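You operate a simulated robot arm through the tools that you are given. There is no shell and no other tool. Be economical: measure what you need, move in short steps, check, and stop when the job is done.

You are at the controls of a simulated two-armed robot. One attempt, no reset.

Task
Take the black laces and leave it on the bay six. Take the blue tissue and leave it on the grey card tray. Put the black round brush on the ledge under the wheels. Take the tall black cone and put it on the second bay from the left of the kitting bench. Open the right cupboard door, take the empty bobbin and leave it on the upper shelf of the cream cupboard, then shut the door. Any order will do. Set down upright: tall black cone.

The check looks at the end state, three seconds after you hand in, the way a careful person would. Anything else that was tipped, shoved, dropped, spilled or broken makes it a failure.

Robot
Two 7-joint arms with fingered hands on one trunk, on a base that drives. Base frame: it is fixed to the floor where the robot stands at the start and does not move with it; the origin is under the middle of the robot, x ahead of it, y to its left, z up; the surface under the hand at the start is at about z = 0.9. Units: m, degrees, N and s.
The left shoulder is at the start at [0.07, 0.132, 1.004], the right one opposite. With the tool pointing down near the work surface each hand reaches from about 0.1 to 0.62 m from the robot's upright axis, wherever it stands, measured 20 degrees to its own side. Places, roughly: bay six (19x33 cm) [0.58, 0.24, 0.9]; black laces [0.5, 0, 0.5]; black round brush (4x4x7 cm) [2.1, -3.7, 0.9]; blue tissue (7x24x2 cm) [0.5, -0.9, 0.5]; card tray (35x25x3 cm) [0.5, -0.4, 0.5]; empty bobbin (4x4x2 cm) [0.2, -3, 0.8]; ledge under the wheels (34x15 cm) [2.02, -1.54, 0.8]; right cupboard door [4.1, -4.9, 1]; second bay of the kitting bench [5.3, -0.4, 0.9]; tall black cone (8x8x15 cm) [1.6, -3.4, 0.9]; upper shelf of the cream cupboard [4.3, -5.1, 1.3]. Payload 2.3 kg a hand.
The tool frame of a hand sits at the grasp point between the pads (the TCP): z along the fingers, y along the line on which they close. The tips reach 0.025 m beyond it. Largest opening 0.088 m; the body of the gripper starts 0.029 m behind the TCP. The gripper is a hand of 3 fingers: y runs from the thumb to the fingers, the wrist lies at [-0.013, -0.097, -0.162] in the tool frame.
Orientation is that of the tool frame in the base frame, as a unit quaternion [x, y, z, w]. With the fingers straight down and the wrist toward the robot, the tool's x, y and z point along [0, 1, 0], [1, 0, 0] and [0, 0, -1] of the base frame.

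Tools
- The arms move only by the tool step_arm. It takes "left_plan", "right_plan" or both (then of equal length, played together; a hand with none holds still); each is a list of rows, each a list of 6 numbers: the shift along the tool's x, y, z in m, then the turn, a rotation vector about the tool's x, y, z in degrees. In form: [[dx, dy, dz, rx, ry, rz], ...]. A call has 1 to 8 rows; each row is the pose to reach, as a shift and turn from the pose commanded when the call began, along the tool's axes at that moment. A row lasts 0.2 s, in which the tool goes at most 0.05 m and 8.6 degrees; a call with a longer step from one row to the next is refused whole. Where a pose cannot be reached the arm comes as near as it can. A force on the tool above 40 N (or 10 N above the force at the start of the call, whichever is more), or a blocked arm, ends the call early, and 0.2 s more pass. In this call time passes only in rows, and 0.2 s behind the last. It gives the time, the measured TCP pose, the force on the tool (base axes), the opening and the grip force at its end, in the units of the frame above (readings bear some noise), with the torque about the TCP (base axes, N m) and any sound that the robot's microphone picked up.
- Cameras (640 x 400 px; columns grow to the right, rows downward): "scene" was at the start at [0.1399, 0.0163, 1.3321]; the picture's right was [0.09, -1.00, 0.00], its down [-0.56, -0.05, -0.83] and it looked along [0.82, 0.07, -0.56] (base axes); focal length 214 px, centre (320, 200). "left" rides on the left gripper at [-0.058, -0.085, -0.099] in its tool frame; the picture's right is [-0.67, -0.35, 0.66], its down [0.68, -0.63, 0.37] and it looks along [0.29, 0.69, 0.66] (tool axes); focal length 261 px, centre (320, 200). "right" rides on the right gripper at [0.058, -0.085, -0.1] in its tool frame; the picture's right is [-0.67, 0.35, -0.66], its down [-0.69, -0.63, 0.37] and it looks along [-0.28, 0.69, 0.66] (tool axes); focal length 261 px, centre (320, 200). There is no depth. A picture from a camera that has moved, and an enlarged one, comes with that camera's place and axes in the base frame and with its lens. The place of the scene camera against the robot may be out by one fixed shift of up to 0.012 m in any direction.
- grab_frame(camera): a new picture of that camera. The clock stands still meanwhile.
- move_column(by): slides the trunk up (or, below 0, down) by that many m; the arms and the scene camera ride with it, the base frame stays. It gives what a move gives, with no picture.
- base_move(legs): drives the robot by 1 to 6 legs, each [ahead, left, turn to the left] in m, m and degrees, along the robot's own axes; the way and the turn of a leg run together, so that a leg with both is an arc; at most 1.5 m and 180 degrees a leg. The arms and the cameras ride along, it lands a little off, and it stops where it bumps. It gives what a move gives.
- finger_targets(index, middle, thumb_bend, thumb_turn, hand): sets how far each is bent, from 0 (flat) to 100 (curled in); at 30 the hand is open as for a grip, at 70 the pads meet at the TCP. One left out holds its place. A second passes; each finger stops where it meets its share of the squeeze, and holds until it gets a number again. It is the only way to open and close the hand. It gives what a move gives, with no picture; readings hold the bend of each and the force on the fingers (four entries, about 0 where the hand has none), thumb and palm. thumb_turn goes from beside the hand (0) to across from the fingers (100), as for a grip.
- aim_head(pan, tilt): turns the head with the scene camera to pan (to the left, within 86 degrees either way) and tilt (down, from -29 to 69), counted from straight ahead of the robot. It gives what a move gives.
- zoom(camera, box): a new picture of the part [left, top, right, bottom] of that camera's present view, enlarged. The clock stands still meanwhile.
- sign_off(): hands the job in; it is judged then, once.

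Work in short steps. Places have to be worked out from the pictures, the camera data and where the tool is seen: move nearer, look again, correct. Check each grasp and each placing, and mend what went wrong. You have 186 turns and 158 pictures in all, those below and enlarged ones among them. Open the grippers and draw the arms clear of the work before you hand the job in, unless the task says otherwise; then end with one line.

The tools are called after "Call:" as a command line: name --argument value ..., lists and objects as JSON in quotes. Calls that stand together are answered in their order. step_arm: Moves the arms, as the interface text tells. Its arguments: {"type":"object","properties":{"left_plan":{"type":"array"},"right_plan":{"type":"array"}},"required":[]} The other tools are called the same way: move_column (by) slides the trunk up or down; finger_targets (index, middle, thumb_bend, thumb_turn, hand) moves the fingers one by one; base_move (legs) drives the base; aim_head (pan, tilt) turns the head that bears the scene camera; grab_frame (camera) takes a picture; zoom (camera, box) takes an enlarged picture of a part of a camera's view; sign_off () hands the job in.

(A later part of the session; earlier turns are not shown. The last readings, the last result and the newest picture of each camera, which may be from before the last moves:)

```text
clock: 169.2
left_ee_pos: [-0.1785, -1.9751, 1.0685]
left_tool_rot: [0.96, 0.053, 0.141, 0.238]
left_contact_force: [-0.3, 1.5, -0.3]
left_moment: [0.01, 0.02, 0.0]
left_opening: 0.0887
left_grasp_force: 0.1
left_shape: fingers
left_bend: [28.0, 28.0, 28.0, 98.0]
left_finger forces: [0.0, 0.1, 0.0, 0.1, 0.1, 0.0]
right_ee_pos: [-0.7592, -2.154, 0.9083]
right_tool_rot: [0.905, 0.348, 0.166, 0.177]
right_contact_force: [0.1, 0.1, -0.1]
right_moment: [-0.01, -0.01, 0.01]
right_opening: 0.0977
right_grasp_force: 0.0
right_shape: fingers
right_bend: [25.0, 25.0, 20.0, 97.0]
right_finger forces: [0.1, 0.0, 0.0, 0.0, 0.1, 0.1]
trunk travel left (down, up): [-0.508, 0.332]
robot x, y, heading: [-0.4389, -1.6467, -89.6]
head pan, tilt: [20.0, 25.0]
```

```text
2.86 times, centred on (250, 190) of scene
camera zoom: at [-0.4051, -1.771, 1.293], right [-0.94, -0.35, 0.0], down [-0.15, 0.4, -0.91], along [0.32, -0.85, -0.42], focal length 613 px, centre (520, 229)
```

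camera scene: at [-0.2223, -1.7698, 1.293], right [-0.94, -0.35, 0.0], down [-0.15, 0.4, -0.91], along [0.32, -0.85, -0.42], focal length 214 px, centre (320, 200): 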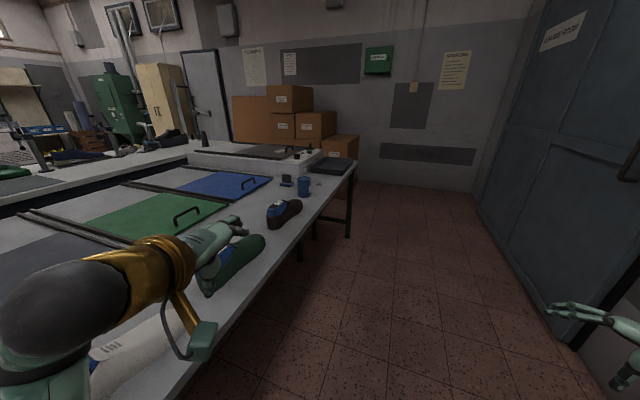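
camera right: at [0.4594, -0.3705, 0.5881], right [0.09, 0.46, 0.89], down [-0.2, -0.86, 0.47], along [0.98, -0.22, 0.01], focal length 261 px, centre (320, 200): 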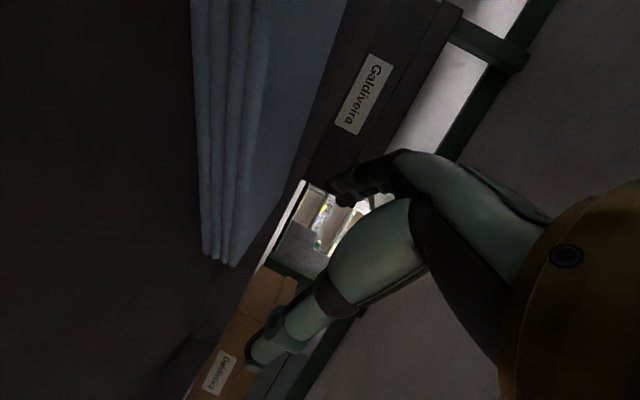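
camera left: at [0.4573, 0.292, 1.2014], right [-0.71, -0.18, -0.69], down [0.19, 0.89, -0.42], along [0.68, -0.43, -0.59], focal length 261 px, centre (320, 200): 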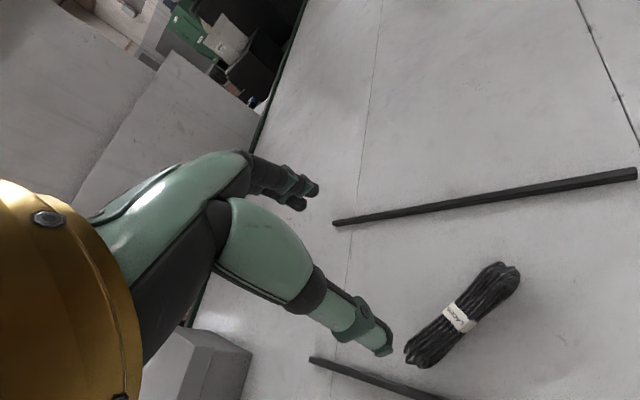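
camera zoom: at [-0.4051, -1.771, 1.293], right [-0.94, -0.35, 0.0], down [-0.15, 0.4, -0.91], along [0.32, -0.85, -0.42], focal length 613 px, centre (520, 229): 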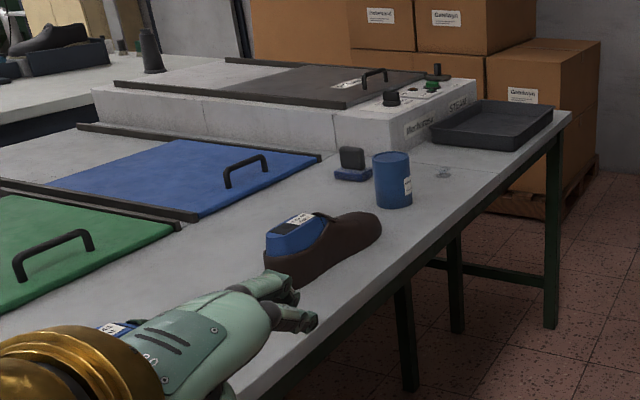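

The clear bobbin is at about (0.243,−2.978,0.81) and the black cone near (1.59,−3.37). I straighten both hands vertical, then drive to face the bobbin.

Call:
step_arm --left_plan '[[0, -0.02, -0.02, 7, -3.7, 0], [0, -0.04, -0.04, 14, -7.4, 0], [0, -0.06, -0.06, 21, -11, 0], [0, -0.08, -0.08, 28.3, -14.7, 0]]' --right_plan '[[0, 0, -0.02, 6.5, -2.7, 0], [0, 0, -0.04, 13, -5.4, 0], [0, 0, -0.06, 20, -8, 0], [0, 0, -0.08, 26.3, -10.7, 0]]'

Call:
base_move --legs '[[1.13, 0.06, -0.4], [0, 0, 90]]'

Call:
aim_head --pan -15 --tilt 45

Call:
grab_frame --camera "scene"

```text
clock: 170.2
left_ee_pos: [-0.2174, -1.8886, 1.0858]
left_tool_rot: [0.998, 0.057, 0.0, 0.0]
left_contact_force: [0.1, 0.3, -0.2]
left_moment: [-0.03, 0.01, -0.05]
left_opening: 0.0889
left_grasp_force: 0.1
left_shape: fingers
left_bend: [28.0, 28.0, 28.0, 98.0]
left_finger forces: [0.0, 0.1, 0.0, 0.1, 0.0, 0.0]
left hand out of reach, approached as far as the arm can: row 4
right_ee_pos: [-0.7778, -2.1096, 0.969]
right_tool_rot: [0.934, 0.358, -0.003, -0.003]
right_contact_force: [0.7, -0.8, 0.3]
right_moment: [0.0, 0.03, 0.01]
right_opening: 0.0977
right_grasp_force: 0.0
right_shape: fingers
right_bend: [25.0, 25.0, 20.0, 97.0]
right_finger forces: [0.1, 0.0, 0.0, 0.1, 0.0, 0.0]
right hand out of reach, approached as far as the arm can: row 1, 2, 3, 4
trunk travel left (down, up): [-0.508, 0.332]
robot x, y, heading: [-0.4388, -1.6432, -89.5]
head pan, tilt: [20.0, 25.0]
```

```text
clock: 179.9
left_ee_pos: [-0.1238, -2.5677, 1.0858]
left_tool_rot: [0.662, 0.749, 0.001, 0.0]
left_contact_force: [-0.7, 0.4, 0.3]
left_moment: [0.03, 0.0, 0.0]
left_opening: 0.0888
left_grasp_force: 0.1
left_shape: fingers
left_bend: [28.0, 28.0, 28.0, 98.0]
left_finger forces: [0.1, 0.1, 0.0, 0.0, 0.1, 0.0]
right_ee_pos: [0.1025, -3.1263, 0.9683]
right_tool_rot: [0.401, 0.916, -0.003, 0.0]
right_contact_force: [0.3, 0.0, 0.0]
right_moment: [0.0, -0.02, 0.01]
right_opening: 0.0979
right_grasp_force: 0.1
right_shape: fingers
right_bend: [25.0, 25.0, 20.0, 97.0]
right_finger forces: [0.0, 0.0, 0.1, 0.0, 0.0, 0.0]
trunk travel left (down, up): [-0.508, 0.332]
robot x, y, heading: [-0.3659, -2.7918, 1.2]
head pan, tilt: [20.0, 25.0]
```

```text
clock: 180.9
left_ee_pos: [-0.1234, -2.5666, 1.0857]
left_tool_rot: [0.662, 0.75, 0.001, 0.0]
left_contact_force: [0.3, -0.8, 0.4]
left_moment: [0.03, 0.02, -0.02]
left_opening: 0.0886
left_grasp_force: 0.0
left_shape: fingers
left_bend: [28.0, 28.0, 28.0, 98.0]
left_finger forces: [0.0, 0.0, 0.0, 0.0, 0.0, 0.1]
right_ee_pos: [0.102, -3.1263, 0.9696]
right_tool_rot: [0.401, 0.916, -0.002, 0.001]
right_contact_force: [0.2, 0.1, -0.1]
right_moment: [0.03, 0.04, -0.02]
right_opening: 0.0979
right_grasp_force: 0.0
right_shape: fingers
right_bend: [25.0, 25.0, 20.0, 97.0]
right_finger forces: [0.0, 0.0, 0.0, 0.0, 0.0, 0.1]
trunk travel left (down, up): [-0.508, 0.332]
robot x, y, heading: [-0.3685, -2.7918, 0.9]
head pan, tilt: [-15.0, 45.0]
```

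```text
73 pictures are left
camera scene: at [-0.2376, -2.803, 1.2624], right [-0.24, -0.97, 0.0], down [-0.69, 0.17, -0.71], along [0.69, -0.17, -0.71], focal length 214 px, centre (320, 200)
```

scene: 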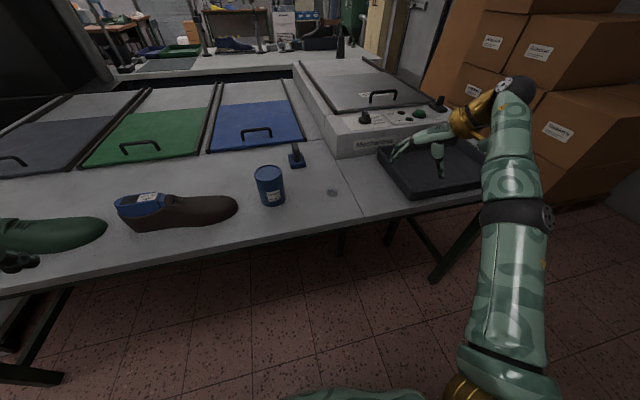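

Bobbin at about (0.227,−2.955). I drive 5 cm ahead and move the right hand above it, then look with the wrist camera.

Call:
base_move --legs '[[0.05, 0, 0]]'

Call:
step_arm --right_plan '[[0.015, 0.034, 0.01, 0, 0, 0], [0.03, 0.068, 0.02, 0, 0, 0], [0.045, 0.103, 0.03, 0, 0, 0], [0.06, 0.137, 0.04, 0, 0, 0], [0.075, 0.165, 0.05, 0, 0, 0]]'

Call:
grab_frame --camera "right"

Call:
zoom --camera "scene" --box '[220, 120, 440, 260]'

```text
clock: 181.8
left_ee_pos: [-0.0752, -2.5673, 1.0855]
left_tool_rot: [0.662, 0.749, 0.003, 0.002]
left_contact_force: [0.8, 0.6, -0.6]
left_moment: [0.01, 0.02, 0.02]
left_opening: 0.0887
left_grasp_force: 0.0
left_shape: fingers
left_bend: [28.0, 28.0, 28.0, 98.0]
left_finger forces: [0.1, 0.0, 0.0, 0.1, 0.0, 0.0]
right_ee_pos: [0.1522, -3.1238, 0.9701]
right_tool_rot: [0.401, 0.916, -0.002, 0.001]
right_contact_force: [-0.5, -0.9, 0.6]
right_moment: [-0.01, 0.0, -0.01]
right_opening: 0.0978
right_grasp_force: 0.2
right_shape: fingers
right_bend: [25.0, 25.0, 20.0, 97.0]
right_finger forces: [0.0, 0.0, 0.1, 0.0, 0.0, 0.1]
trunk travel left (down, up): [-0.508, 0.332]
robot x, y, heading: [-0.3181, -2.7912, 0.9]
head pan, tilt: [-15.0, 45.0]
```

```text
clock: 183.0
left_ee_pos: [-0.0739, -2.5654, 1.0856]
left_tool_rot: [0.663, 0.749, 0.002, 0.001]
left_contact_force: [-0.8, 0.1, -0.9]
left_moment: [0.03, 0.0, 0.01]
left_opening: 0.0886
left_grasp_force: 0.1
left_shape: fingers
left_bend: [28.0, 28.0, 28.0, 98.0]
left_finger forces: [0.1, 0.0, 0.0, 0.0, 0.0, 0.0]
right_ee_pos: [0.2334, -2.9589, 0.9219]
right_tool_rot: [0.401, 0.916, -0.003, 0.0]
right_contact_force: [-0.3, 0.2, -0.2]
right_moment: [0.0, 0.0, 0.0]
right_opening: 0.0978
right_grasp_force: 0.0
right_shape: fingers
right_bend: [25.0, 25.0, 20.0, 97.0]
right_finger forces: [0.1, 0.0, 0.1, 0.1, 0.1, 0.0]
right hand out of reach, approached as far as the arm can: row 1, 2, 3, 4, 5
trunk travel left (down, up): [-0.508, 0.332]
robot x, y, heading: [-0.3161, -2.7896, 1.0]
head pan, tilt: [-15.0, 45.0]
```

```text
72 pictures are left
camera right: at [0.1328, -2.9736, 1.0226], right [0.71, -0.25, 0.65], down [0.0, -0.93, -0.36], along [0.7, 0.26, -0.66], focal length 261 px, centre (320, 200)
```

right: 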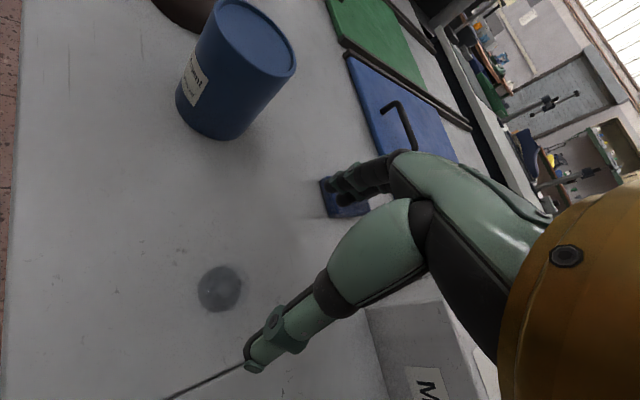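

```text
2.86 times, centred on (330, 190) of scene
camera zoom: at [-0.187, -2.8012, 1.2624], right [-0.24, -0.97, 0.0], down [-0.69, 0.17, -0.71], along [0.69, -0.17, -0.71], focal length 613 px, centre (291, 229)
```

zoom: 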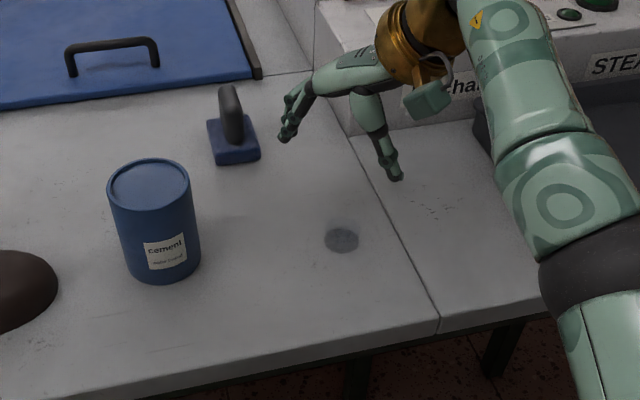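

Bobbin at (0.223,−2.96), just 1 cm from under the TCP. I align and descend to about z 0.86.

Call:
finger_targets --hand "right" --thumb_bend 32 --index 32 --middle 32 --thumb_turn 100

Call:
step_arm --right_plan '[[0.006, -0.008, 0.02, 0, 0, 0], [0.006, -0.008, 0.05, 0, 0, 0], [0.006, -0.008, 0.065, 0, 0, 0]]'

Call:
grab_frame --camera "right"

Call:
zoom --camera "scene" --box '[220, 120, 440, 260]'

```text
clock: 184.0
left_ee_pos: [-0.074, -2.5662, 1.087]
left_tool_rot: [0.662, 0.749, 0.002, 0.001]
left_contact_force: [-0.3, 0.2, -0.5]
left_moment: [0.0, 0.02, 0.0]
left_opening: 0.0887
left_grasp_force: 0.1
left_shape: fingers
left_bend: [28.0, 28.0, 28.0, 98.0]
left_finger forces: [0.0, 0.1, 0.1, 0.1, 0.0, 0.0]
right_ee_pos: [0.2344, -2.9594, 0.9235]
right_tool_rot: [0.401, 0.916, -0.003, 0.0]
right_contact_force: [0.0, 0.6, 0.1]
right_moment: [-0.01, 0.03, 0.0]
right_opening: 0.0812
right_grasp_force: 0.1
right_shape: fingers
right_bend: [32.0, 32.0, 32.0, 98.0]
right_finger forces: [0.0, 0.0, 0.0, 0.0, 0.0, 0.0]
trunk travel left (down, up): [-0.508, 0.332]
robot x, y, heading: [-0.315, -2.7941, 1.0]
head pan, tilt: [-15.0, 45.0]
```

```text
clock: 184.8
left_ee_pos: [-0.0733, -2.5654, 1.0859]
left_tool_rot: [0.662, 0.749, 0.001, 0.001]
left_contact_force: [0.4, 0.1, 0.3]
left_moment: [0.0, -0.04, 0.02]
left_opening: 0.0887
left_grasp_force: 0.2
left_shape: fingers
left_bend: [28.0, 28.0, 28.0, 98.0]
left_finger forces: [0.0, 0.0, 0.1, 0.0, 0.0, 0.0]
right_ee_pos: [0.2475, -2.9637, 0.8596]
right_tool_rot: [0.4, 0.916, -0.003, -0.002]
right_contact_force: [-1.2, 0.2, 0.4]
right_moment: [0.0, -0.02, 0.04]
right_opening: 0.0812
right_grasp_force: 0.1
right_shape: fingers
right_bend: [32.0, 32.0, 32.0, 98.0]
right_finger forces: [0.1, 0.0, 0.0, 0.0, 0.2, 0.0]
right hand out of reach, approached as far as the arm can: row 1, 2, 3
trunk travel left (down, up): [-0.508, 0.332]
robot x, y, heading: [-0.3176, -2.7916, 0.9]
head pan, tilt: [-15.0, 45.0]
```

```text
70 pictures are left
camera right: at [0.147, -2.9794, 0.9598], right [0.71, -0.25, 0.65], down [0.0, -0.93, -0.36], along [0.7, 0.26, -0.67], focal length 261 px, centre (320, 200)
```

right: 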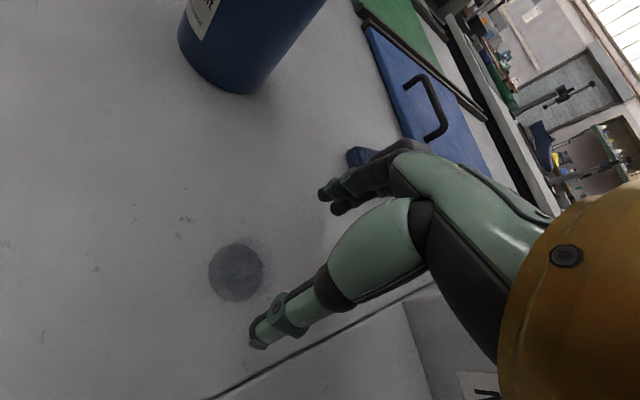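

```text
2.86 times, centred on (330, 190) of scene
camera zoom: at [-0.1874, -2.8021, 1.2624], right [-0.24, -0.97, 0.0], down [-0.69, 0.17, -0.71], along [0.69, -0.17, -0.71], focal length 613 px, centre (291, 229)
```

zoom: 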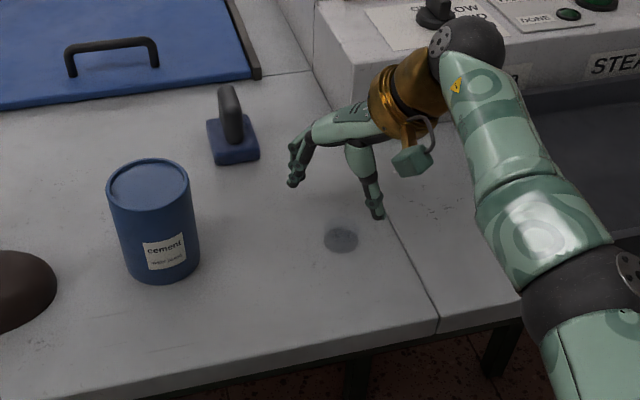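

The arm drifted 2.5 cm forward at its limit; bobbin is at (0.222,−2.965). I back the base 2.5 cm and lower via the trunk.

Call:
base_move --legs '[[-0.025, 0, -0.5]]'

Call:
move_column --by -0.022

Call:
grab_frame --camera "right"

```text
clock: 185.7
left_ee_pos: [-0.0948, -2.569, 1.0856]
left_tool_rot: [0.666, 0.746, 0.001, -0.001]
left_contact_force: [1.1, 0.7, 0.3]
left_moment: [0.0, -0.01, 0.0]
left_opening: 0.0886
left_grasp_force: 0.0
left_shape: fingers
left_bend: [28.0, 28.0, 28.0, 98.0]
left_finger forces: [0.0, 0.0, 0.0, 0.1, 0.0, 0.0]
right_ee_pos: [0.2215, -2.9694, 0.8588]
right_tool_rot: [0.405, 0.914, -0.004, -0.002]
right_contact_force: [-0.2, -0.5, 0.3]
right_moment: [-0.01, -0.02, -0.01]
right_opening: 0.0811
right_grasp_force: 0.1
right_shape: fingers
right_bend: [32.0, 32.0, 32.0, 98.0]
right_finger forces: [0.0, 0.1, 0.0, 0.0, 0.1, 0.1]
trunk travel left (down, up): [-0.508, 0.332]
robot x, y, heading: [-0.3432, -2.7913, 0.4]
head pan, tilt: [-15.0, 45.0]
```

```text
clock: 186.3
left_ee_pos: [-0.0984, -2.5692, 1.0632]
left_tool_rot: [0.666, 0.746, 0.002, 0.001]
left_contact_force: [0.1, 0.2, -0.1]
left_moment: [-0.01, 0.01, 0.02]
left_opening: 0.089
left_grasp_force: 0.0
left_shape: fingers
left_bend: [28.0, 28.0, 28.0, 98.0]
left_finger forces: [0.0, 0.0, 0.1, 0.1, 0.0, 0.0]
right_ee_pos: [0.2207, -2.9703, 0.8394]
right_tool_rot: [0.404, 0.915, -0.003, 0.0]
right_contact_force: [0.4, 0.4, 0.1]
right_moment: [0.02, 0.01, 0.01]
right_opening: 0.0811
right_grasp_force: 0.1
right_shape: fingers
right_bend: [32.0, 32.0, 32.0, 98.0]
right_finger forces: [0.1, 0.0, 0.0, 0.0, 0.1, 0.0]
trunk travel left (down, up): [-0.486, 0.354]
robot x, y, heading: [-0.3407, -2.7912, 0.7]
head pan, tilt: [-15.0, 45.0]
```

```text
68 pictures are left
camera right: at [0.1196, -2.9837, 0.9382], right [0.71, -0.26, 0.65], down [-0.01, -0.93, -0.36], along [0.7, 0.25, -0.66], focal length 261 px, centre (320, 200)
```

right: 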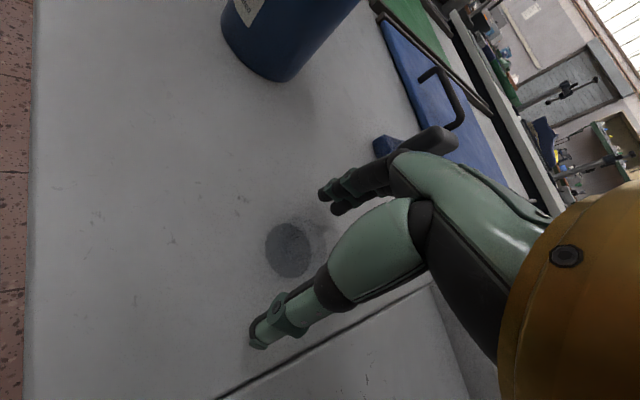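

The bobbin is directly beneath the TCP. I lower 1.2 cm more and close.

Call:
move_column --by -0.012

Call:
finger_targets --hand "right" --thumb_bend 70 --index 70 --middle 70

Call:
grab_frame --camera "right"

```text
clock: 186.9
left_ee_pos: [-0.0982, -2.5686, 1.0507]
left_tool_rot: [0.666, 0.746, 0.002, 0.001]
left_contact_force: [-0.3, 1.0, -0.1]
left_moment: [0.0, -0.01, 0.0]
left_opening: 0.0885
left_grasp_force: 0.0
left_shape: fingers
left_bend: [28.0, 28.0, 28.0, 98.0]
left_finger forces: [0.0, 0.0, 0.0, 0.1, 0.1, 0.0]
right_ee_pos: [0.2203, -2.9701, 0.8264]
right_tool_rot: [0.405, 0.914, -0.004, -0.001]
right_contact_force: [0.5, 0.1, 0.7]
right_moment: [-0.01, -0.02, -0.01]
right_opening: 0.0813
right_grasp_force: 0.2
right_shape: fingers
right_bend: [32.0, 32.0, 32.0, 98.0]
right_finger forces: [0.0, 0.9, 0.0, 0.0, 0.0, 0.1]
trunk travel left (down, up): [-0.474, 0.366]
robot x, y, heading: [-0.3429, -2.7941, 0.4]
head pan, tilt: [-15.0, 45.0]
```

```text
clock: 187.9
left_ee_pos: [-0.0991, -2.5672, 1.0505]
left_tool_rot: [0.666, 0.746, 0.002, 0.001]
left_contact_force: [-0.2, -0.2, -0.7]
left_moment: [0.02, -0.03, 0.02]
left_opening: 0.0888
left_grasp_force: 0.0
left_shape: fingers
left_bend: [28.0, 28.0, 28.0, 98.0]
left_finger forces: [0.1, 0.0, 0.1, 0.0, 0.0, 0.0]
right_ee_pos: [0.2195, -2.9671, 0.8288]
right_tool_rot: [0.404, 0.915, -0.003, 0.001]
right_contact_force: [4.3, 3.6, 13.6]
right_moment: [0.16, -0.36, 0.04]
right_opening: 0.0212
right_grasp_force: 15.2
right_shape: fingers
right_bend: [62.0, 61.0, 58.0, 100.0]
right_finger forces: [4.3, 18.5, 0.0, 0.0, 9.1, 0.0]
trunk travel left (down, up): [-0.474, 0.366]
robot x, y, heading: [-0.3432, -2.7919, 0.3]
head pan, tilt: [-15.0, 45.0]
```

```text
67 pictures are left
camera right: at [0.1183, -2.9816, 0.9279], right [0.71, -0.26, 0.66], down [0.0, -0.93, -0.36], along [0.7, 0.25, -0.66], focal length 261 px, centre (320, 200)
```

right: 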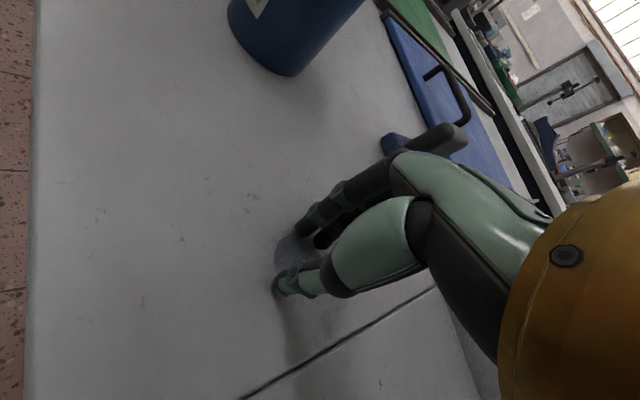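

Grip forces on all three; fingers lightly press the table. I lift and check whether the bobbin comes along.

Call:
move_column --by 0.06

Call:
grab_frame --camera "right"

Call:
zoom --camera "scene" --box '[220, 120, 440, 260]'

```text
clock: 188.9
left_ee_pos: [-0.0975, -2.5686, 1.1107]
left_tool_rot: [0.666, 0.746, 0.002, 0.0]
left_contact_force: [-0.3, 0.8, 0.0]
left_moment: [0.01, 0.03, -0.02]
left_opening: 0.0891
left_grasp_force: 0.1
left_shape: fingers
left_bend: [28.0, 28.0, 28.0, 98.0]
left_finger forces: [0.0, 0.0, 0.1, 0.0, 0.1, 0.1]
right_ee_pos: [0.2207, -2.9702, 0.8866]
right_tool_rot: [0.404, 0.915, -0.003, -0.002]
right_contact_force: [-0.2, 0.3, -0.6]
right_moment: [0.0, 0.02, 0.01]
right_opening: 0.0212
right_grasp_force: 10.0
right_shape: fingers
right_bend: [63.0, 62.0, 58.0, 100.0]
right_finger forces: [3.9, 6.4, 0.0, 0.1, 9.7, 0.0]
trunk travel left (down, up): [-0.534, 0.306]
robot x, y, heading: [-0.3413, -2.7937, 0.5]
head pan, tilt: [-15.0, 45.0]
```

```text
66 pictures are left
camera right: at [0.1201, -2.9838, 0.986], right [0.71, -0.26, 0.65], down [-0.01, -0.93, -0.36], along [0.7, 0.25, -0.67], focal length 261 px, centre (320, 200)
```

right: 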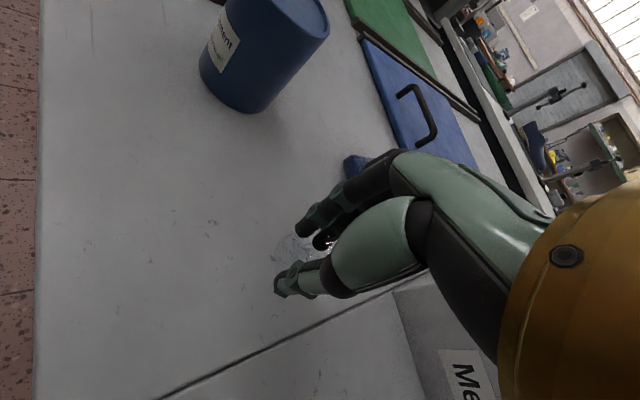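

```text
2.86 times, centred on (330, 190) of scene
camera zoom: at [-0.2128, -2.8035, 1.2884], right [-0.25, -0.97, 0.0], down [-0.69, 0.18, -0.71], along [0.68, -0.18, -0.71], focal length 613 px, centre (291, 229)
```

zoom: 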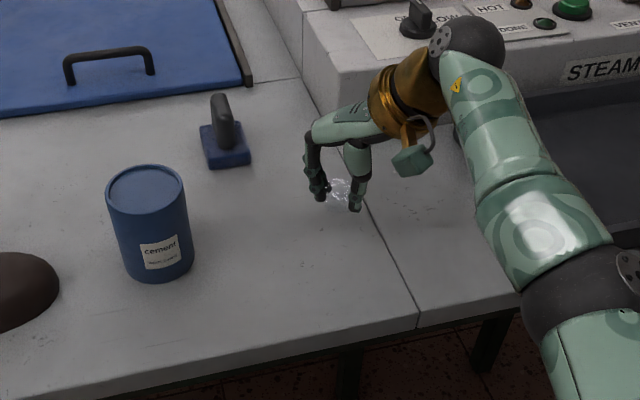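

The bobbin is held. I tighten slightly, back off from the table, raise the trunk, and look around for a route to the cupboard and the other table.

Call:
finger_targets --hand "right" --thumb_bend 73 --index 73 --middle 73

Call:
move_column --by 0.3

Call:
base_move --legs '[[-0.2, 0, 0]]'

Call:
aim_head --pan -15 --tilt 12

Call:
grab_frame --camera "scene"

Call:
aim_head --pan 50 --tilt 12

Call:
grab_frame --camera "scene"

```text
clock: 189.9
left_ee_pos: [-0.0975, -2.5691, 1.1108]
left_tool_rot: [0.666, 0.746, 0.002, 0.0]
left_contact_force: [0.3, 0.5, 0.3]
left_moment: [-0.02, 0.02, -0.01]
left_opening: 0.089
left_grasp_force: 0.0
left_shape: fingers
left_bend: [28.0, 28.0, 28.0, 98.0]
left_finger forces: [0.1, 0.0, 0.0, 0.1, 0.0, 0.1]
right_ee_pos: [0.2208, -2.9701, 0.8874]
right_tool_rot: [0.404, 0.915, -0.003, -0.002]
right_contact_force: [0.7, 0.4, 0.0]
right_moment: [0.01, -0.01, 0.0]
right_opening: 0.0204
right_grasp_force: 13.5
right_shape: fingers
right_bend: [72.0, 64.0, 56.0, 100.0]
right_finger forces: [6.4, 8.5, 0.0, 0.0, 13.0, 0.1]
trunk travel left (down, up): [-0.534, 0.306]
robot x, y, heading: [-0.3441, -2.7912, 0.5]
head pan, tilt: [-15.0, 45.0]
```

```text
clock: 192.9
left_ee_pos: [-0.0968, -2.5698, 1.4114]
left_tool_rot: [0.666, 0.746, 0.001, 0.0]
left_contact_force: [0.5, 0.4, 0.7]
left_moment: [0.01, 0.0, 0.02]
left_opening: 0.0887
left_grasp_force: 0.0
left_shape: fingers
left_bend: [28.0, 28.0, 28.0, 98.0]
left_finger forces: [0.1, 0.1, 0.0, 0.0, 0.0, 0.2]
right_ee_pos: [0.2201, -2.9695, 1.186]
right_tool_rot: [0.405, 0.914, -0.004, -0.001]
right_contact_force: [-0.3, -0.4, 0.0]
right_moment: [0.0, 0.01, 0.01]
right_opening: 0.0203
right_grasp_force: 13.9
right_shape: fingers
right_bend: [72.0, 64.0, 56.0, 100.0]
right_finger forces: [6.4, 8.5, 0.0, 0.1, 13.1, 0.0]
trunk travel left (down, up): [-0.834, 0.006]
robot x, y, heading: [-0.3397, -2.792, 0.6]
head pan, tilt: [-15.0, 45.0]
```

```text
clock: 194.5
left_ee_pos: [-0.2954, -2.5708, 1.4097]
left_tool_rot: [0.665, 0.747, 0.0, -0.001]
left_contact_force: [-0.2, 0.2, -0.2]
left_moment: [-0.02, 0.02, 0.0]
left_opening: 0.0885
left_grasp_force: 0.0
left_shape: fingers
left_bend: [28.0, 28.0, 28.0, 98.0]
left_finger forces: [0.0, 0.0, 0.1, 0.1, 0.0, 0.1]
right_ee_pos: [0.0243, -2.971, 1.1838]
right_tool_rot: [0.404, 0.915, -0.005, -0.004]
right_contact_force: [1.1, 0.6, 0.2]
right_moment: [0.03, -0.01, 0.04]
right_opening: 0.0202
right_grasp_force: 14.4
right_shape: fingers
right_bend: [72.0, 64.0, 56.0, 100.0]
right_finger forces: [6.4, 8.5, 0.0, 0.0, 13.0, 0.0]
trunk travel left (down, up): [-0.834, 0.006]
robot x, y, heading: [-0.5452, -2.794, 0.6]
head pan, tilt: [-15.0, 45.0]
```

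```text
clock: 195.5
left_ee_pos: [-0.2996, -2.5697, 1.4124]
left_tool_rot: [0.666, 0.746, 0.002, 0.001]
left_contact_force: [-0.7, 0.0, 0.1]
left_moment: [0.02, 0.0, -0.02]
left_opening: 0.0888
left_grasp_force: 0.1
left_shape: fingers
left_bend: [28.0, 28.0, 28.0, 98.0]
left_finger forces: [0.0, 0.0, 0.0, 0.0, 0.0, 0.0]
right_ee_pos: [0.0184, -2.9714, 1.1872]
right_tool_rot: [0.404, 0.915, -0.003, 0.0]
right_contact_force: [0.3, 0.6, 0.6]
right_moment: [-0.01, -0.01, -0.02]
right_opening: 0.0202
right_grasp_force: 14.1
right_shape: fingers
right_bend: [72.0, 64.0, 56.0, 100.0]
right_finger forces: [6.5, 8.6, 0.0, 0.1, 13.0, 0.0]
trunk travel left (down, up): [-0.834, 0.006]
robot x, y, heading: [-0.5469, -2.7924, 0.6]
head pan, tilt: [-15.0, 12.0]
```

```text
64 pictures are left
camera scene: at [-0.404, -2.8083, 1.6401], right [-0.25, -0.97, 0.0], down [-0.2, 0.05, -0.98], along [0.95, -0.24, -0.21], focal length 214 px, centre (320, 200)
```

scene: 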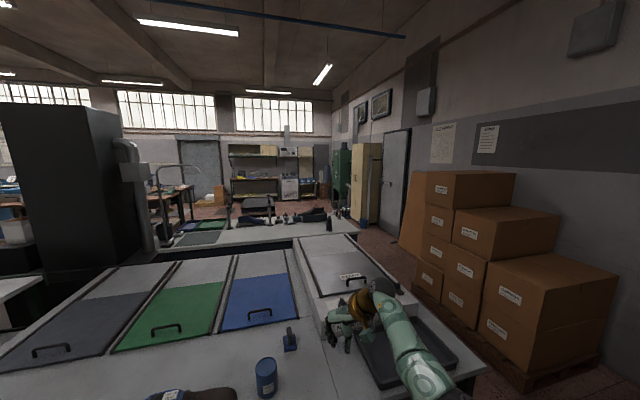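

```text
clock: 196.9
left_ee_pos: [-0.2995, -2.5708, 1.4122]
left_tool_rot: [0.666, 0.746, 0.002, 0.001]
left_contact_force: [-0.1, 0.0, -0.3]
left_moment: [0.01, -0.02, 0.02]
left_opening: 0.0886
left_grasp_force: 0.1
left_shape: fingers
left_bend: [28.0, 28.0, 28.0, 98.0]
left_finger forces: [0.0, 0.0, 0.0, 0.1, 0.0, 0.0]
right_ee_pos: [0.0195, -2.9707, 1.187]
right_tool_rot: [0.404, 0.915, -0.003, -0.001]
right_contact_force: [0.0, 0.4, -0.4]
right_moment: [0.0, 0.0, 0.0]
right_opening: 0.0202
right_grasp_force: 14.3
right_shape: fingers
right_bend: [72.0, 64.0, 56.0, 100.0]
right_finger forces: [6.5, 8.5, 0.0, 0.1, 12.9, 0.0]
trunk travel left (down, up): [-0.834, 0.006]
robot x, y, heading: [-0.5451, -2.7946, 0.8]
head pan, tilt: [50.0, 12.0]
```

```text
63 pictures are left
camera scene: at [-0.4341, -2.7132, 1.6401], right [0.77, -0.64, 0.0], down [-0.13, -0.16, -0.98], along [0.62, 0.76, -0.21], focal length 214 px, centre (320, 200)
```

scene: 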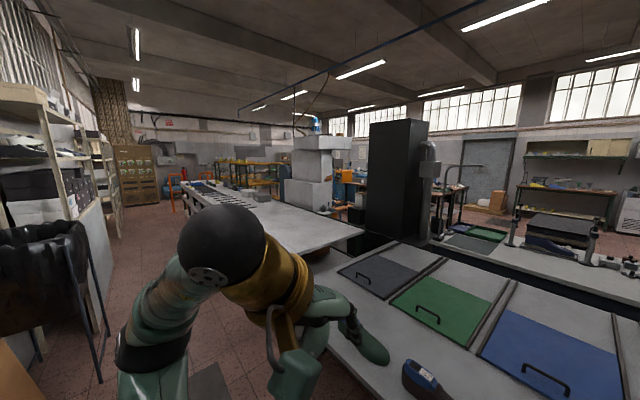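

There is a corridor about 0.87 m wide between the table end (y≈−3.63) and the boxes (y≈−4.5). I strafe to y≈−3.97 keeping heading 0, then look along it.

Call:
base_move --legs '[[0, -1.17, -0.6]]'

Call:
aim_head --pan 0 --tilt 20

Call:
grab_frame --camera "scene"

```text
clock: 202.9
left_ee_pos: [-0.2952, -3.7595, 1.4115]
left_tool_rot: [0.673, 0.739, 0.003, 0.0]
left_contact_force: [0.0, -0.8, -0.5]
left_moment: [0.01, -0.01, -0.01]
left_opening: 0.0885
left_grasp_force: 0.0
left_shape: fingers
left_bend: [28.0, 28.0, 28.0, 98.0]
left_finger forces: [0.1, 0.0, 0.0, 0.0, 0.1, 0.1]
right_ee_pos: [0.015, -4.1683, 1.1878]
right_tool_rot: [0.415, 0.91, -0.005, 0.0]
right_contact_force: [-0.9, 0.1, 0.5]
right_moment: [-0.02, -0.01, 0.0]
right_opening: 0.0205
right_grasp_force: 13.6
right_shape: fingers
right_bend: [72.0, 64.0, 56.0, 100.0]
right_finger forces: [6.4, 8.6, 0.0, 0.0, 13.0, 0.1]
trunk travel left (down, up): [-0.834, 0.006]
robot x, y, heading: [-0.5457, -3.9777, -0.6]
head pan, tilt: [50.0, 12.0]
```

```text
clock: 204.1
left_ee_pos: [-0.2954, -3.7594, 1.4125]
left_tool_rot: [0.674, 0.739, 0.002, 0.0]
left_contact_force: [0.6, -0.6, 0.3]
left_moment: [0.03, 0.0, 0.0]
left_opening: 0.0885
left_grasp_force: 0.0
left_shape: fingers
left_bend: [28.0, 28.0, 28.0, 98.0]
left_finger forces: [0.0, 0.0, 0.0, 0.0, 0.0, 0.0]
right_ee_pos: [0.0131, -4.1667, 1.1864]
right_tool_rot: [0.415, 0.91, -0.004, -0.001]
right_contact_force: [-0.6, 0.1, 1.2]
right_moment: [0.01, 0.0, -0.01]
right_opening: 0.0204
right_grasp_force: 14.0
right_shape: fingers
right_bend: [72.0, 64.0, 56.0, 100.0]
right_finger forces: [6.5, 8.5, 0.0, 0.0, 12.9, 0.0]
trunk travel left (down, up): [-0.834, 0.006]
robot x, y, heading: [-0.5498, -3.9773, -0.8]
head pan, tilt: [0.0, 20.0]
```

```text
62 pictures are left
camera scene: at [-0.4014, -3.9711, 1.6271], right [-0.01, -1.0, 0.0], down [-0.34, 0.0, -0.94], along [0.94, -0.01, -0.34], focal length 214 px, centre (320, 200)
```

scene: 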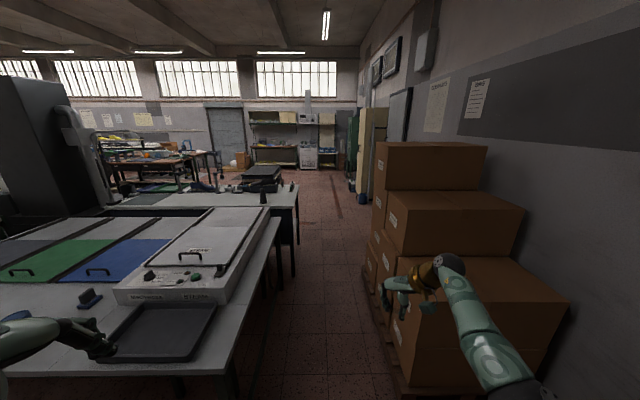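

The corridor is clear. I drive along it, drifting slightly right past the cone table's edge (y≈−3.77).

Call:
base_move --legs '[[0, 0, 0.8], [1.4, -0.05, 0], [1.1, -0.08, 0]]'

Call:
aim_head --pan -15 --tilt 15

Call:
grab_frame --camera "scene"

Call:
aim_head --pan 75 --tilt 25

Call:
grab_frame --camera "scene"

```text
clock: 216.7
left_ee_pos: [2.2095, -3.9176, 1.412]
left_tool_rot: [0.678, 0.735, 0.002, 0.0]
left_contact_force: [0.3, 0.3, 0.3]
left_moment: [-0.05, -0.02, 0.0]
left_opening: 0.0886
left_grasp_force: 0.0
left_shape: fingers
left_bend: [28.0, 28.0, 28.0, 98.0]
left_finger forces: [0.1, 0.0, 0.0, 0.1, 0.0, 0.0]
right_ee_pos: [2.5144, -4.3285, 1.1885]
right_tool_rot: [0.419, 0.908, -0.003, 0.0]
right_contact_force: [-0.4, -0.5, -0.6]
right_moment: [0.0, 0.01, 0.01]
right_opening: 0.0207
right_grasp_force: 14.2
right_shape: fingers
right_bend: [72.0, 64.0, 56.0, 100.0]
right_finger forces: [6.3, 8.5, 0.0, 0.0, 13.0, 0.0]
trunk travel left (down, up): [-0.834, 0.006]
robot x, y, heading: [1.9599, -4.1354, -1.3]
head pan, tilt: [0.0, 20.0]
```

```text
clock: 217.4
left_ee_pos: [2.2101, -3.9171, 1.412]
left_tool_rot: [0.678, 0.735, 0.002, 0.002]
left_contact_force: [-0.4, -0.4, -0.4]
left_moment: [0.03, 0.05, -0.01]
left_opening: 0.089
left_grasp_force: 0.1
left_shape: fingers
left_bend: [28.0, 28.0, 28.0, 98.0]
left_finger forces: [0.1, 0.0, 0.0, 0.0, 0.0, 0.0]
right_ee_pos: [2.5159, -4.3293, 1.1857]
right_tool_rot: [0.419, 0.908, -0.003, -0.002]
right_contact_force: [-0.7, 0.0, 0.3]
right_moment: [0.01, 0.02, 0.01]
right_opening: 0.0205
right_grasp_force: 13.8
right_shape: fingers
right_bend: [72.0, 64.0, 56.0, 100.0]
right_finger forces: [6.3, 8.6, 0.0, 0.0, 13.0, 0.0]
trunk travel left (down, up): [-0.834, 0.006]
robot x, y, heading: [1.9589, -4.1333, -1.3]
head pan, tilt: [-15.0, 15.0]
```

```text
61 pictures are left
camera scene: at [2.0989, -4.1526, 1.6352], right [-0.28, -0.96, 0.0], down [-0.25, 0.07, -0.97], along [0.93, -0.27, -0.26], focal length 214 px, centre (320, 200)
```

scene: 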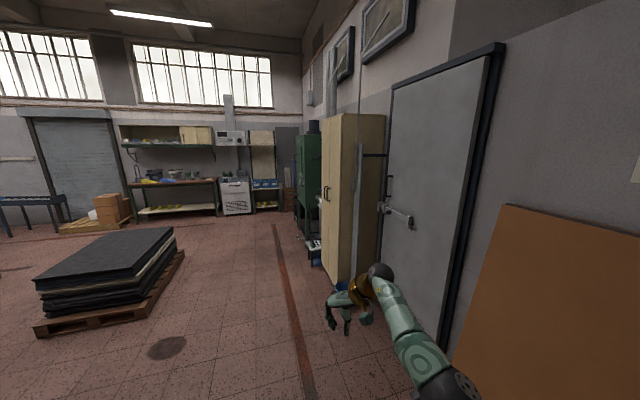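

```text
clock: 219.1
left_ee_pos: [2.2106, -3.9177, 1.4107]
left_tool_rot: [0.678, 0.735, 0.002, 0.001]
left_contact_force: [0.8, -1.1, -1.0]
left_moment: [0.02, 0.01, 0.03]
left_opening: 0.0886
left_grasp_force: 0.0
left_shape: fingers
left_bend: [28.0, 28.0, 28.0, 98.0]
left_finger forces: [0.1, 0.1, 0.0, 0.0, 0.0, 0.1]
right_ee_pos: [2.5155, -4.3283, 1.1865]
right_tool_rot: [0.418, 0.908, -0.003, -0.001]
right_contact_force: [0.0, -0.6, -0.1]
right_moment: [0.01, -0.04, 0.0]
right_opening: 0.0205
right_grasp_force: 14.1
right_shape: fingers
right_bend: [72.0, 64.0, 56.0, 100.0]
right_finger forces: [6.3, 8.5, 0.0, 0.1, 13.1, 0.0]
trunk travel left (down, up): [-0.834, 0.006]
robot x, y, heading: [1.9596, -4.1343, -0.9]
head pan, tilt: [75.0, 25.0]
```

```text
60 pictures are left
camera scene: at [2.0352, -4.038, 1.619], right [0.96, -0.28, 0.0], down [-0.12, -0.41, -0.91], along [0.25, 0.87, -0.42], focal length 214 px, centre (320, 200)
```

scene: 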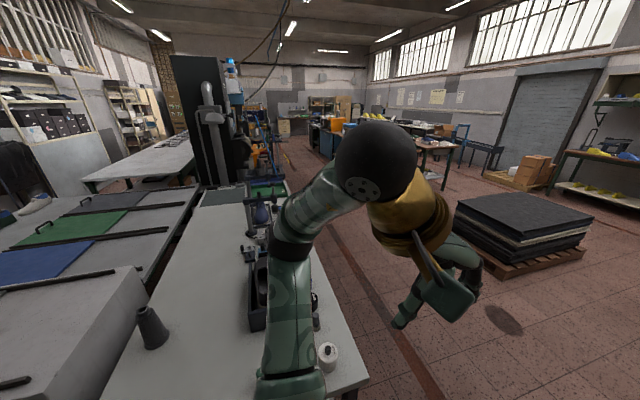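

The cream cupboard stands against the right wall, front facing +y, handles near x≈4.4, z≈1.07. I drive to x≈4.2 and turn to face it.

Call:
base_move --legs '[[1.4, 0.1, 0.9], [0.85, 0.05, 0], [0, 0, -90]]'

Call:
aim_head --pan 0 --tilt 25

Call:
grab_frame --camera "scene"

```text
clock: 234.1
left_ee_pos: [4.4266, -4.2891, 1.4115]
left_tool_rot: [1.0, 0.031, 0.001, 0.002]
left_contact_force: [0.0, -0.1, -0.2]
left_moment: [-0.02, -0.01, 0.01]
left_opening: 0.0887
left_grasp_force: 0.0
left_shape: fingers
left_bend: [28.0, 28.0, 28.0, 98.0]
left_finger forces: [0.0, 0.0, 0.1, 0.0, 0.0, 0.0]
right_ee_pos: [4.0088, -4.5847, 1.1864]
right_tool_rot: [0.941, 0.337, -0.002, -0.002]
right_contact_force: [0.3, -0.4, -0.6]
right_moment: [-0.01, -0.02, 0.02]
right_opening: 0.02
right_grasp_force: 13.5
right_shape: fingers
right_bend: [72.0, 64.0, 56.0, 100.0]
right_finger forces: [6.1, 8.2, 0.0, 0.0, 12.3, 0.0]
trunk travel left (down, up): [-0.834, 0.006]
robot x, y, heading: [4.2178, -4.0313, -92.7]
head pan, tilt: [75.0, 25.0]
```

```text
clock: 235.5
left_ee_pos: [4.4267, -4.2889, 1.412]
left_tool_rot: [1.0, 0.031, 0.001, 0.002]
left_contact_force: [0.4, -0.4, 0.1]
left_moment: [-0.03, 0.05, 0.0]
left_opening: 0.0887
left_grasp_force: 0.1
left_shape: fingers
left_bend: [28.0, 28.0, 28.0, 98.0]
left_finger forces: [0.0, 0.1, 0.0, 0.0, 0.0, 0.0]
right_ee_pos: [4.0082, -4.5848, 1.1853]
right_tool_rot: [0.942, 0.336, -0.002, -0.003]
right_contact_force: [0.4, -0.2, 0.4]
right_moment: [0.04, -0.02, -0.02]
right_opening: 0.02
right_grasp_force: 12.9
right_shape: fingers
right_bend: [72.0, 64.0, 56.0, 100.0]
right_finger forces: [6.1, 8.1, 0.0, 0.1, 12.4, 0.0]
trunk travel left (down, up): [-0.834, 0.006]
robot x, y, heading: [4.2093, -4.032, -92.5]
head pan, tilt: [0.0, 25.0]
```

```text
59 pictures are left
camera scene: at [4.2109, -4.1654, 1.619], right [-1.0, 0.04, 0.0], down [0.02, 0.42, -0.91], along [-0.04, -0.91, -0.42], focal length 214 px, centre (320, 200)
```

scene: 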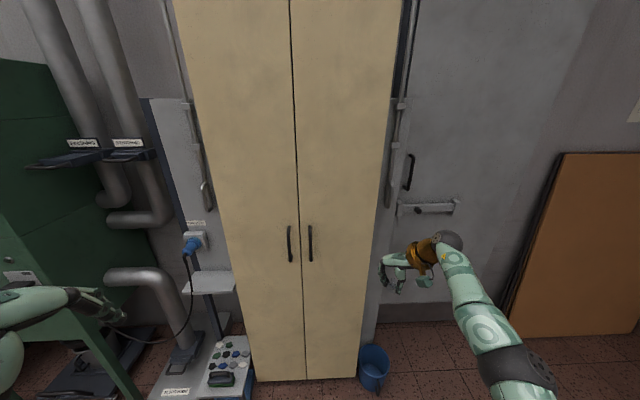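

The right door's handle is at about (4.216,−4.86,1.107), hinge at x≈3.93. I turn the left hand to point forward with its closing line horizontal, for gripping the vertical handle.

Call:
step_arm --left_plan '[[-0.012, 0.028, 0.032, -4.9, 4.9, 4.9], [-0.024, 0.056, 0.064, -9.8, 9.8, 9.8], [-0.036, 0.084, 0.096, -14.7, 14.7, 14.7], [-0.048, 0.112, 0.128, -19.6, 19.6, 19.6], [-0.06, 0.14, 0.16, -24.5, 24.5, 24.5], [-0.072, 0.168, 0.192, -29.4, 29.4, 29.4], [-0.08, 0.19, 0.22, -34.3, 34.3, 34.3]]'

Call:
step_arm --left_plan '[[0, 0, 0, -4.9, 4.9, 4.9], [0, 0, 0, -9.8, 9.8, 9.8], [0, 0, 0, -14.7, 14.7, 14.7], [0, 0, 0, -19.6, 19.6, 19.6], [0, 0, 0, -24.5, 24.5, 24.5], [0, 0, 0, -29.4, 29.4, 29.4], [0, 0, 0, -34.3, 34.3, 34.3]]'

Call:
grab_frame --camera "scene"

```text
clock: 237.1
left_ee_pos: [4.355, -4.4852, 1.1917]
left_tool_rot: [0.876, -0.26, 0.296, 0.277]
left_contact_force: [-0.3, -0.9, 0.4]
left_moment: [0.0, 0.01, 0.02]
left_opening: 0.0885
left_grasp_force: 0.0
left_shape: fingers
left_bend: [28.0, 28.0, 28.0, 98.0]
left_finger forces: [0.1, 0.1, 0.0, 0.1, 0.0, 0.0]
right_ee_pos: [4.007, -4.587, 1.1851]
right_tool_rot: [0.942, 0.336, -0.002, -0.003]
right_contact_force: [0.4, -0.3, 0.1]
right_moment: [0.05, -0.03, -0.01]
right_opening: 0.0198
right_grasp_force: 13.2
right_shape: fingers
right_bend: [72.0, 64.0, 56.0, 100.0]
right_finger forces: [5.9, 8.2, 0.1, 0.0, 12.4, 0.0]
trunk travel left (down, up): [-0.834, 0.006]
robot x, y, heading: [4.2103, -4.033, -92.4]
head pan, tilt: [0.0, 25.0]
```

```text
clock: 238.7
left_ee_pos: [4.3574, -4.4847, 1.192]
left_tool_rot: [0.521, -0.481, 0.513, 0.483]
left_contact_force: [0.9, 0.0, -0.4]
left_moment: [-0.04, -0.01, 0.01]
left_opening: 0.0885
left_grasp_force: 0.2
left_shape: fingers
left_bend: [28.0, 28.0, 28.0, 98.0]
left_finger forces: [0.0, 0.0, 0.0, 0.0, 0.1, 0.0]
right_ee_pos: [4.0078, -4.5842, 1.1863]
right_tool_rot: [0.942, 0.336, 0.0, -0.003]
right_contact_force: [-0.1, 0.6, 0.2]
right_moment: [0.02, 0.01, 0.0]
right_opening: 0.0201
right_grasp_force: 13.2
right_shape: fingers
right_bend: [72.0, 64.0, 56.0, 100.0]
right_finger forces: [6.0, 8.2, 0.0, 0.1, 12.3, 0.0]
trunk travel left (down, up): [-0.834, 0.006]
robot x, y, heading: [4.2144, -4.0334, -92.7]
head pan, tilt: [0.0, 25.0]
```

```text
58 pictures are left
camera scene: at [4.2107, -4.166, 1.6189], right [-1.0, 0.04, 0.0], down [0.02, 0.42, -0.91], along [-0.04, -0.91, -0.42], focal length 214 px, centre (320, 200)
```

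scene: 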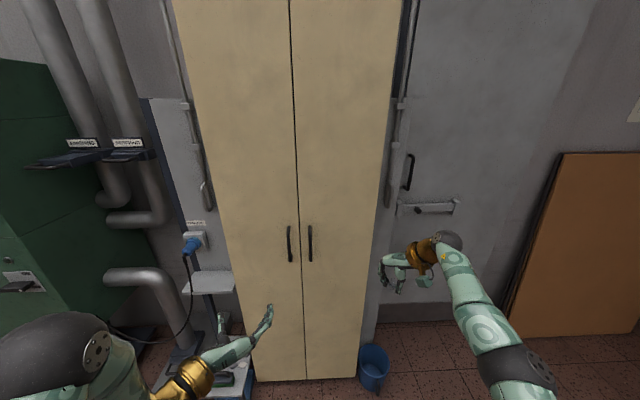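

The left hand points forward correctly. I retract the right hand (bobbin) to the right and back out of the door's swing, and move the left into line with the handle.

Call:
step_arm --left_plan '[[-0.02, 0.03, 0, 0, 0, 0], [-0.04, 0.06, 0, 0, 0, 0], [-0.06, 0.09, 0, 0, 0, 0], [-0.08, 0.12, 0, 0, 0, 0], [-0.085, 0.14, 0, 0, 0, 0], [-0.085, 0.14, 0, 0, 0, 0], [-0.085, 0.14, 0, 0, 0, 0]]' --right_plan '[[0.006, -0.041, 0, 0, 0, 0], [0.012, -0.082, 0, 0, 0, 0], [0.018, -0.124, 0, 0, 0, 0], [0.024, -0.165, 0, 0, 0, 0], [0.03, -0.206, 0, 0, 0, 0], [0.036, -0.247, 0, 0, 0, 0], [0.042, -0.288, 0, 0, 0, 0]]'

Call:
base_move --legs '[[0.22, 0, 2.7]]'

Call:
grab_frame --camera "left"

Call:
grab_frame --camera "scene"

```text
clock: 240.3
left_ee_pos: [4.2149, -4.4918, 1.1085]
left_tool_rot: [0.522, -0.481, 0.513, 0.482]
left_contact_force: [-0.6, -0.4, 0.2]
left_moment: [0.01, 0.01, 0.02]
left_opening: 0.0888
left_grasp_force: 0.0
left_shape: fingers
left_bend: [28.0, 28.0, 28.0, 98.0]
left_finger forces: [0.0, 0.0, 0.0, 0.0, 0.1, 0.0]
right_ee_pos: [3.7553, -4.4158, 1.2217]
right_tool_rot: [0.942, 0.337, 0.0, -0.002]
right_contact_force: [0.6, 0.6, -0.2]
right_moment: [-0.02, -0.02, 0.0]
right_opening: 0.0198
right_grasp_force: 13.1
right_shape: fingers
right_bend: [72.0, 64.0, 56.0, 100.0]
right_finger forces: [5.5, 8.2, 0.0, 0.0, 12.1, 0.0]
right hand out of reach, approached as far as the arm can: row 1, 2, 3, 4, 5, 6, 7
trunk travel left (down, up): [-0.834, 0.006]
robot x, y, heading: [4.2142, -4.0289, -92.4]
head pan, tilt: [0.0, 25.0]
```

```text
clock: 242.1
left_ee_pos: [4.2342, -4.7153, 1.1103]
left_tool_rot: [0.533, -0.468, 0.525, 0.471]
left_contact_force: [1.1, -0.4, -0.7]
left_moment: [-0.01, -0.01, -0.01]
left_opening: 0.0887
left_grasp_force: 0.2
left_shape: fingers
left_bend: [28.0, 28.0, 28.0, 98.0]
left_finger forces: [0.1, 0.0, 0.0, 0.1, 0.0, 0.1]
right_ee_pos: [3.7702, -4.6597, 1.2229]
right_tool_rot: [0.934, 0.358, -0.002, -0.002]
right_contact_force: [0.8, -0.7, -1.1]
right_moment: [-0.02, 0.03, 0.01]
right_opening: 0.0198
right_grasp_force: 12.8
right_shape: fingers
right_bend: [72.0, 64.0, 56.0, 100.0]
right_finger forces: [5.5, 8.2, 0.0, 0.0, 12.0, 0.1]
trunk travel left (down, up): [-0.834, 0.006]
robot x, y, heading: [4.2122, -4.2514, -90.0]
head pan, tilt: [0.0, 25.0]
```

```text
57 pictures are left
camera left: at [4.3058, -4.6059, 1.0524], right [0.42, -0.61, -0.68], down [0.68, -0.29, 0.68], along [-0.61, -0.74, 0.29], focal length 261 px, centre (320, 200)
```

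left: 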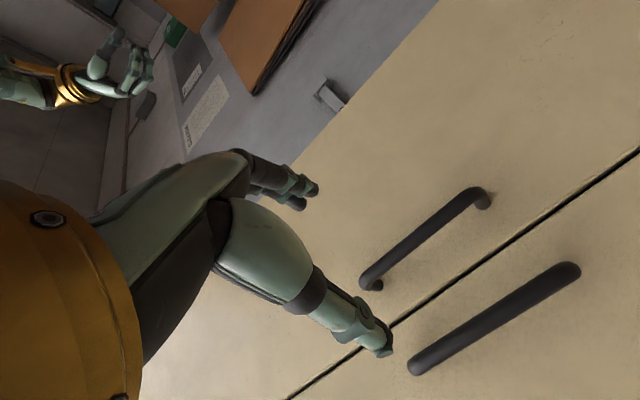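

```text
56 pictures are left
camera scene: at [4.2126, -4.3845, 1.6194], right [-1.0, 0.0, 0.0], down [0.0, 0.42, -0.91], along [0.0, -0.91, -0.42], focal length 214 px, centre (320, 200)
```

scene: 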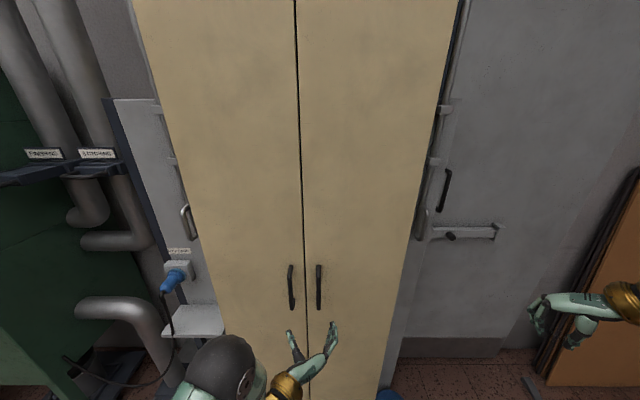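

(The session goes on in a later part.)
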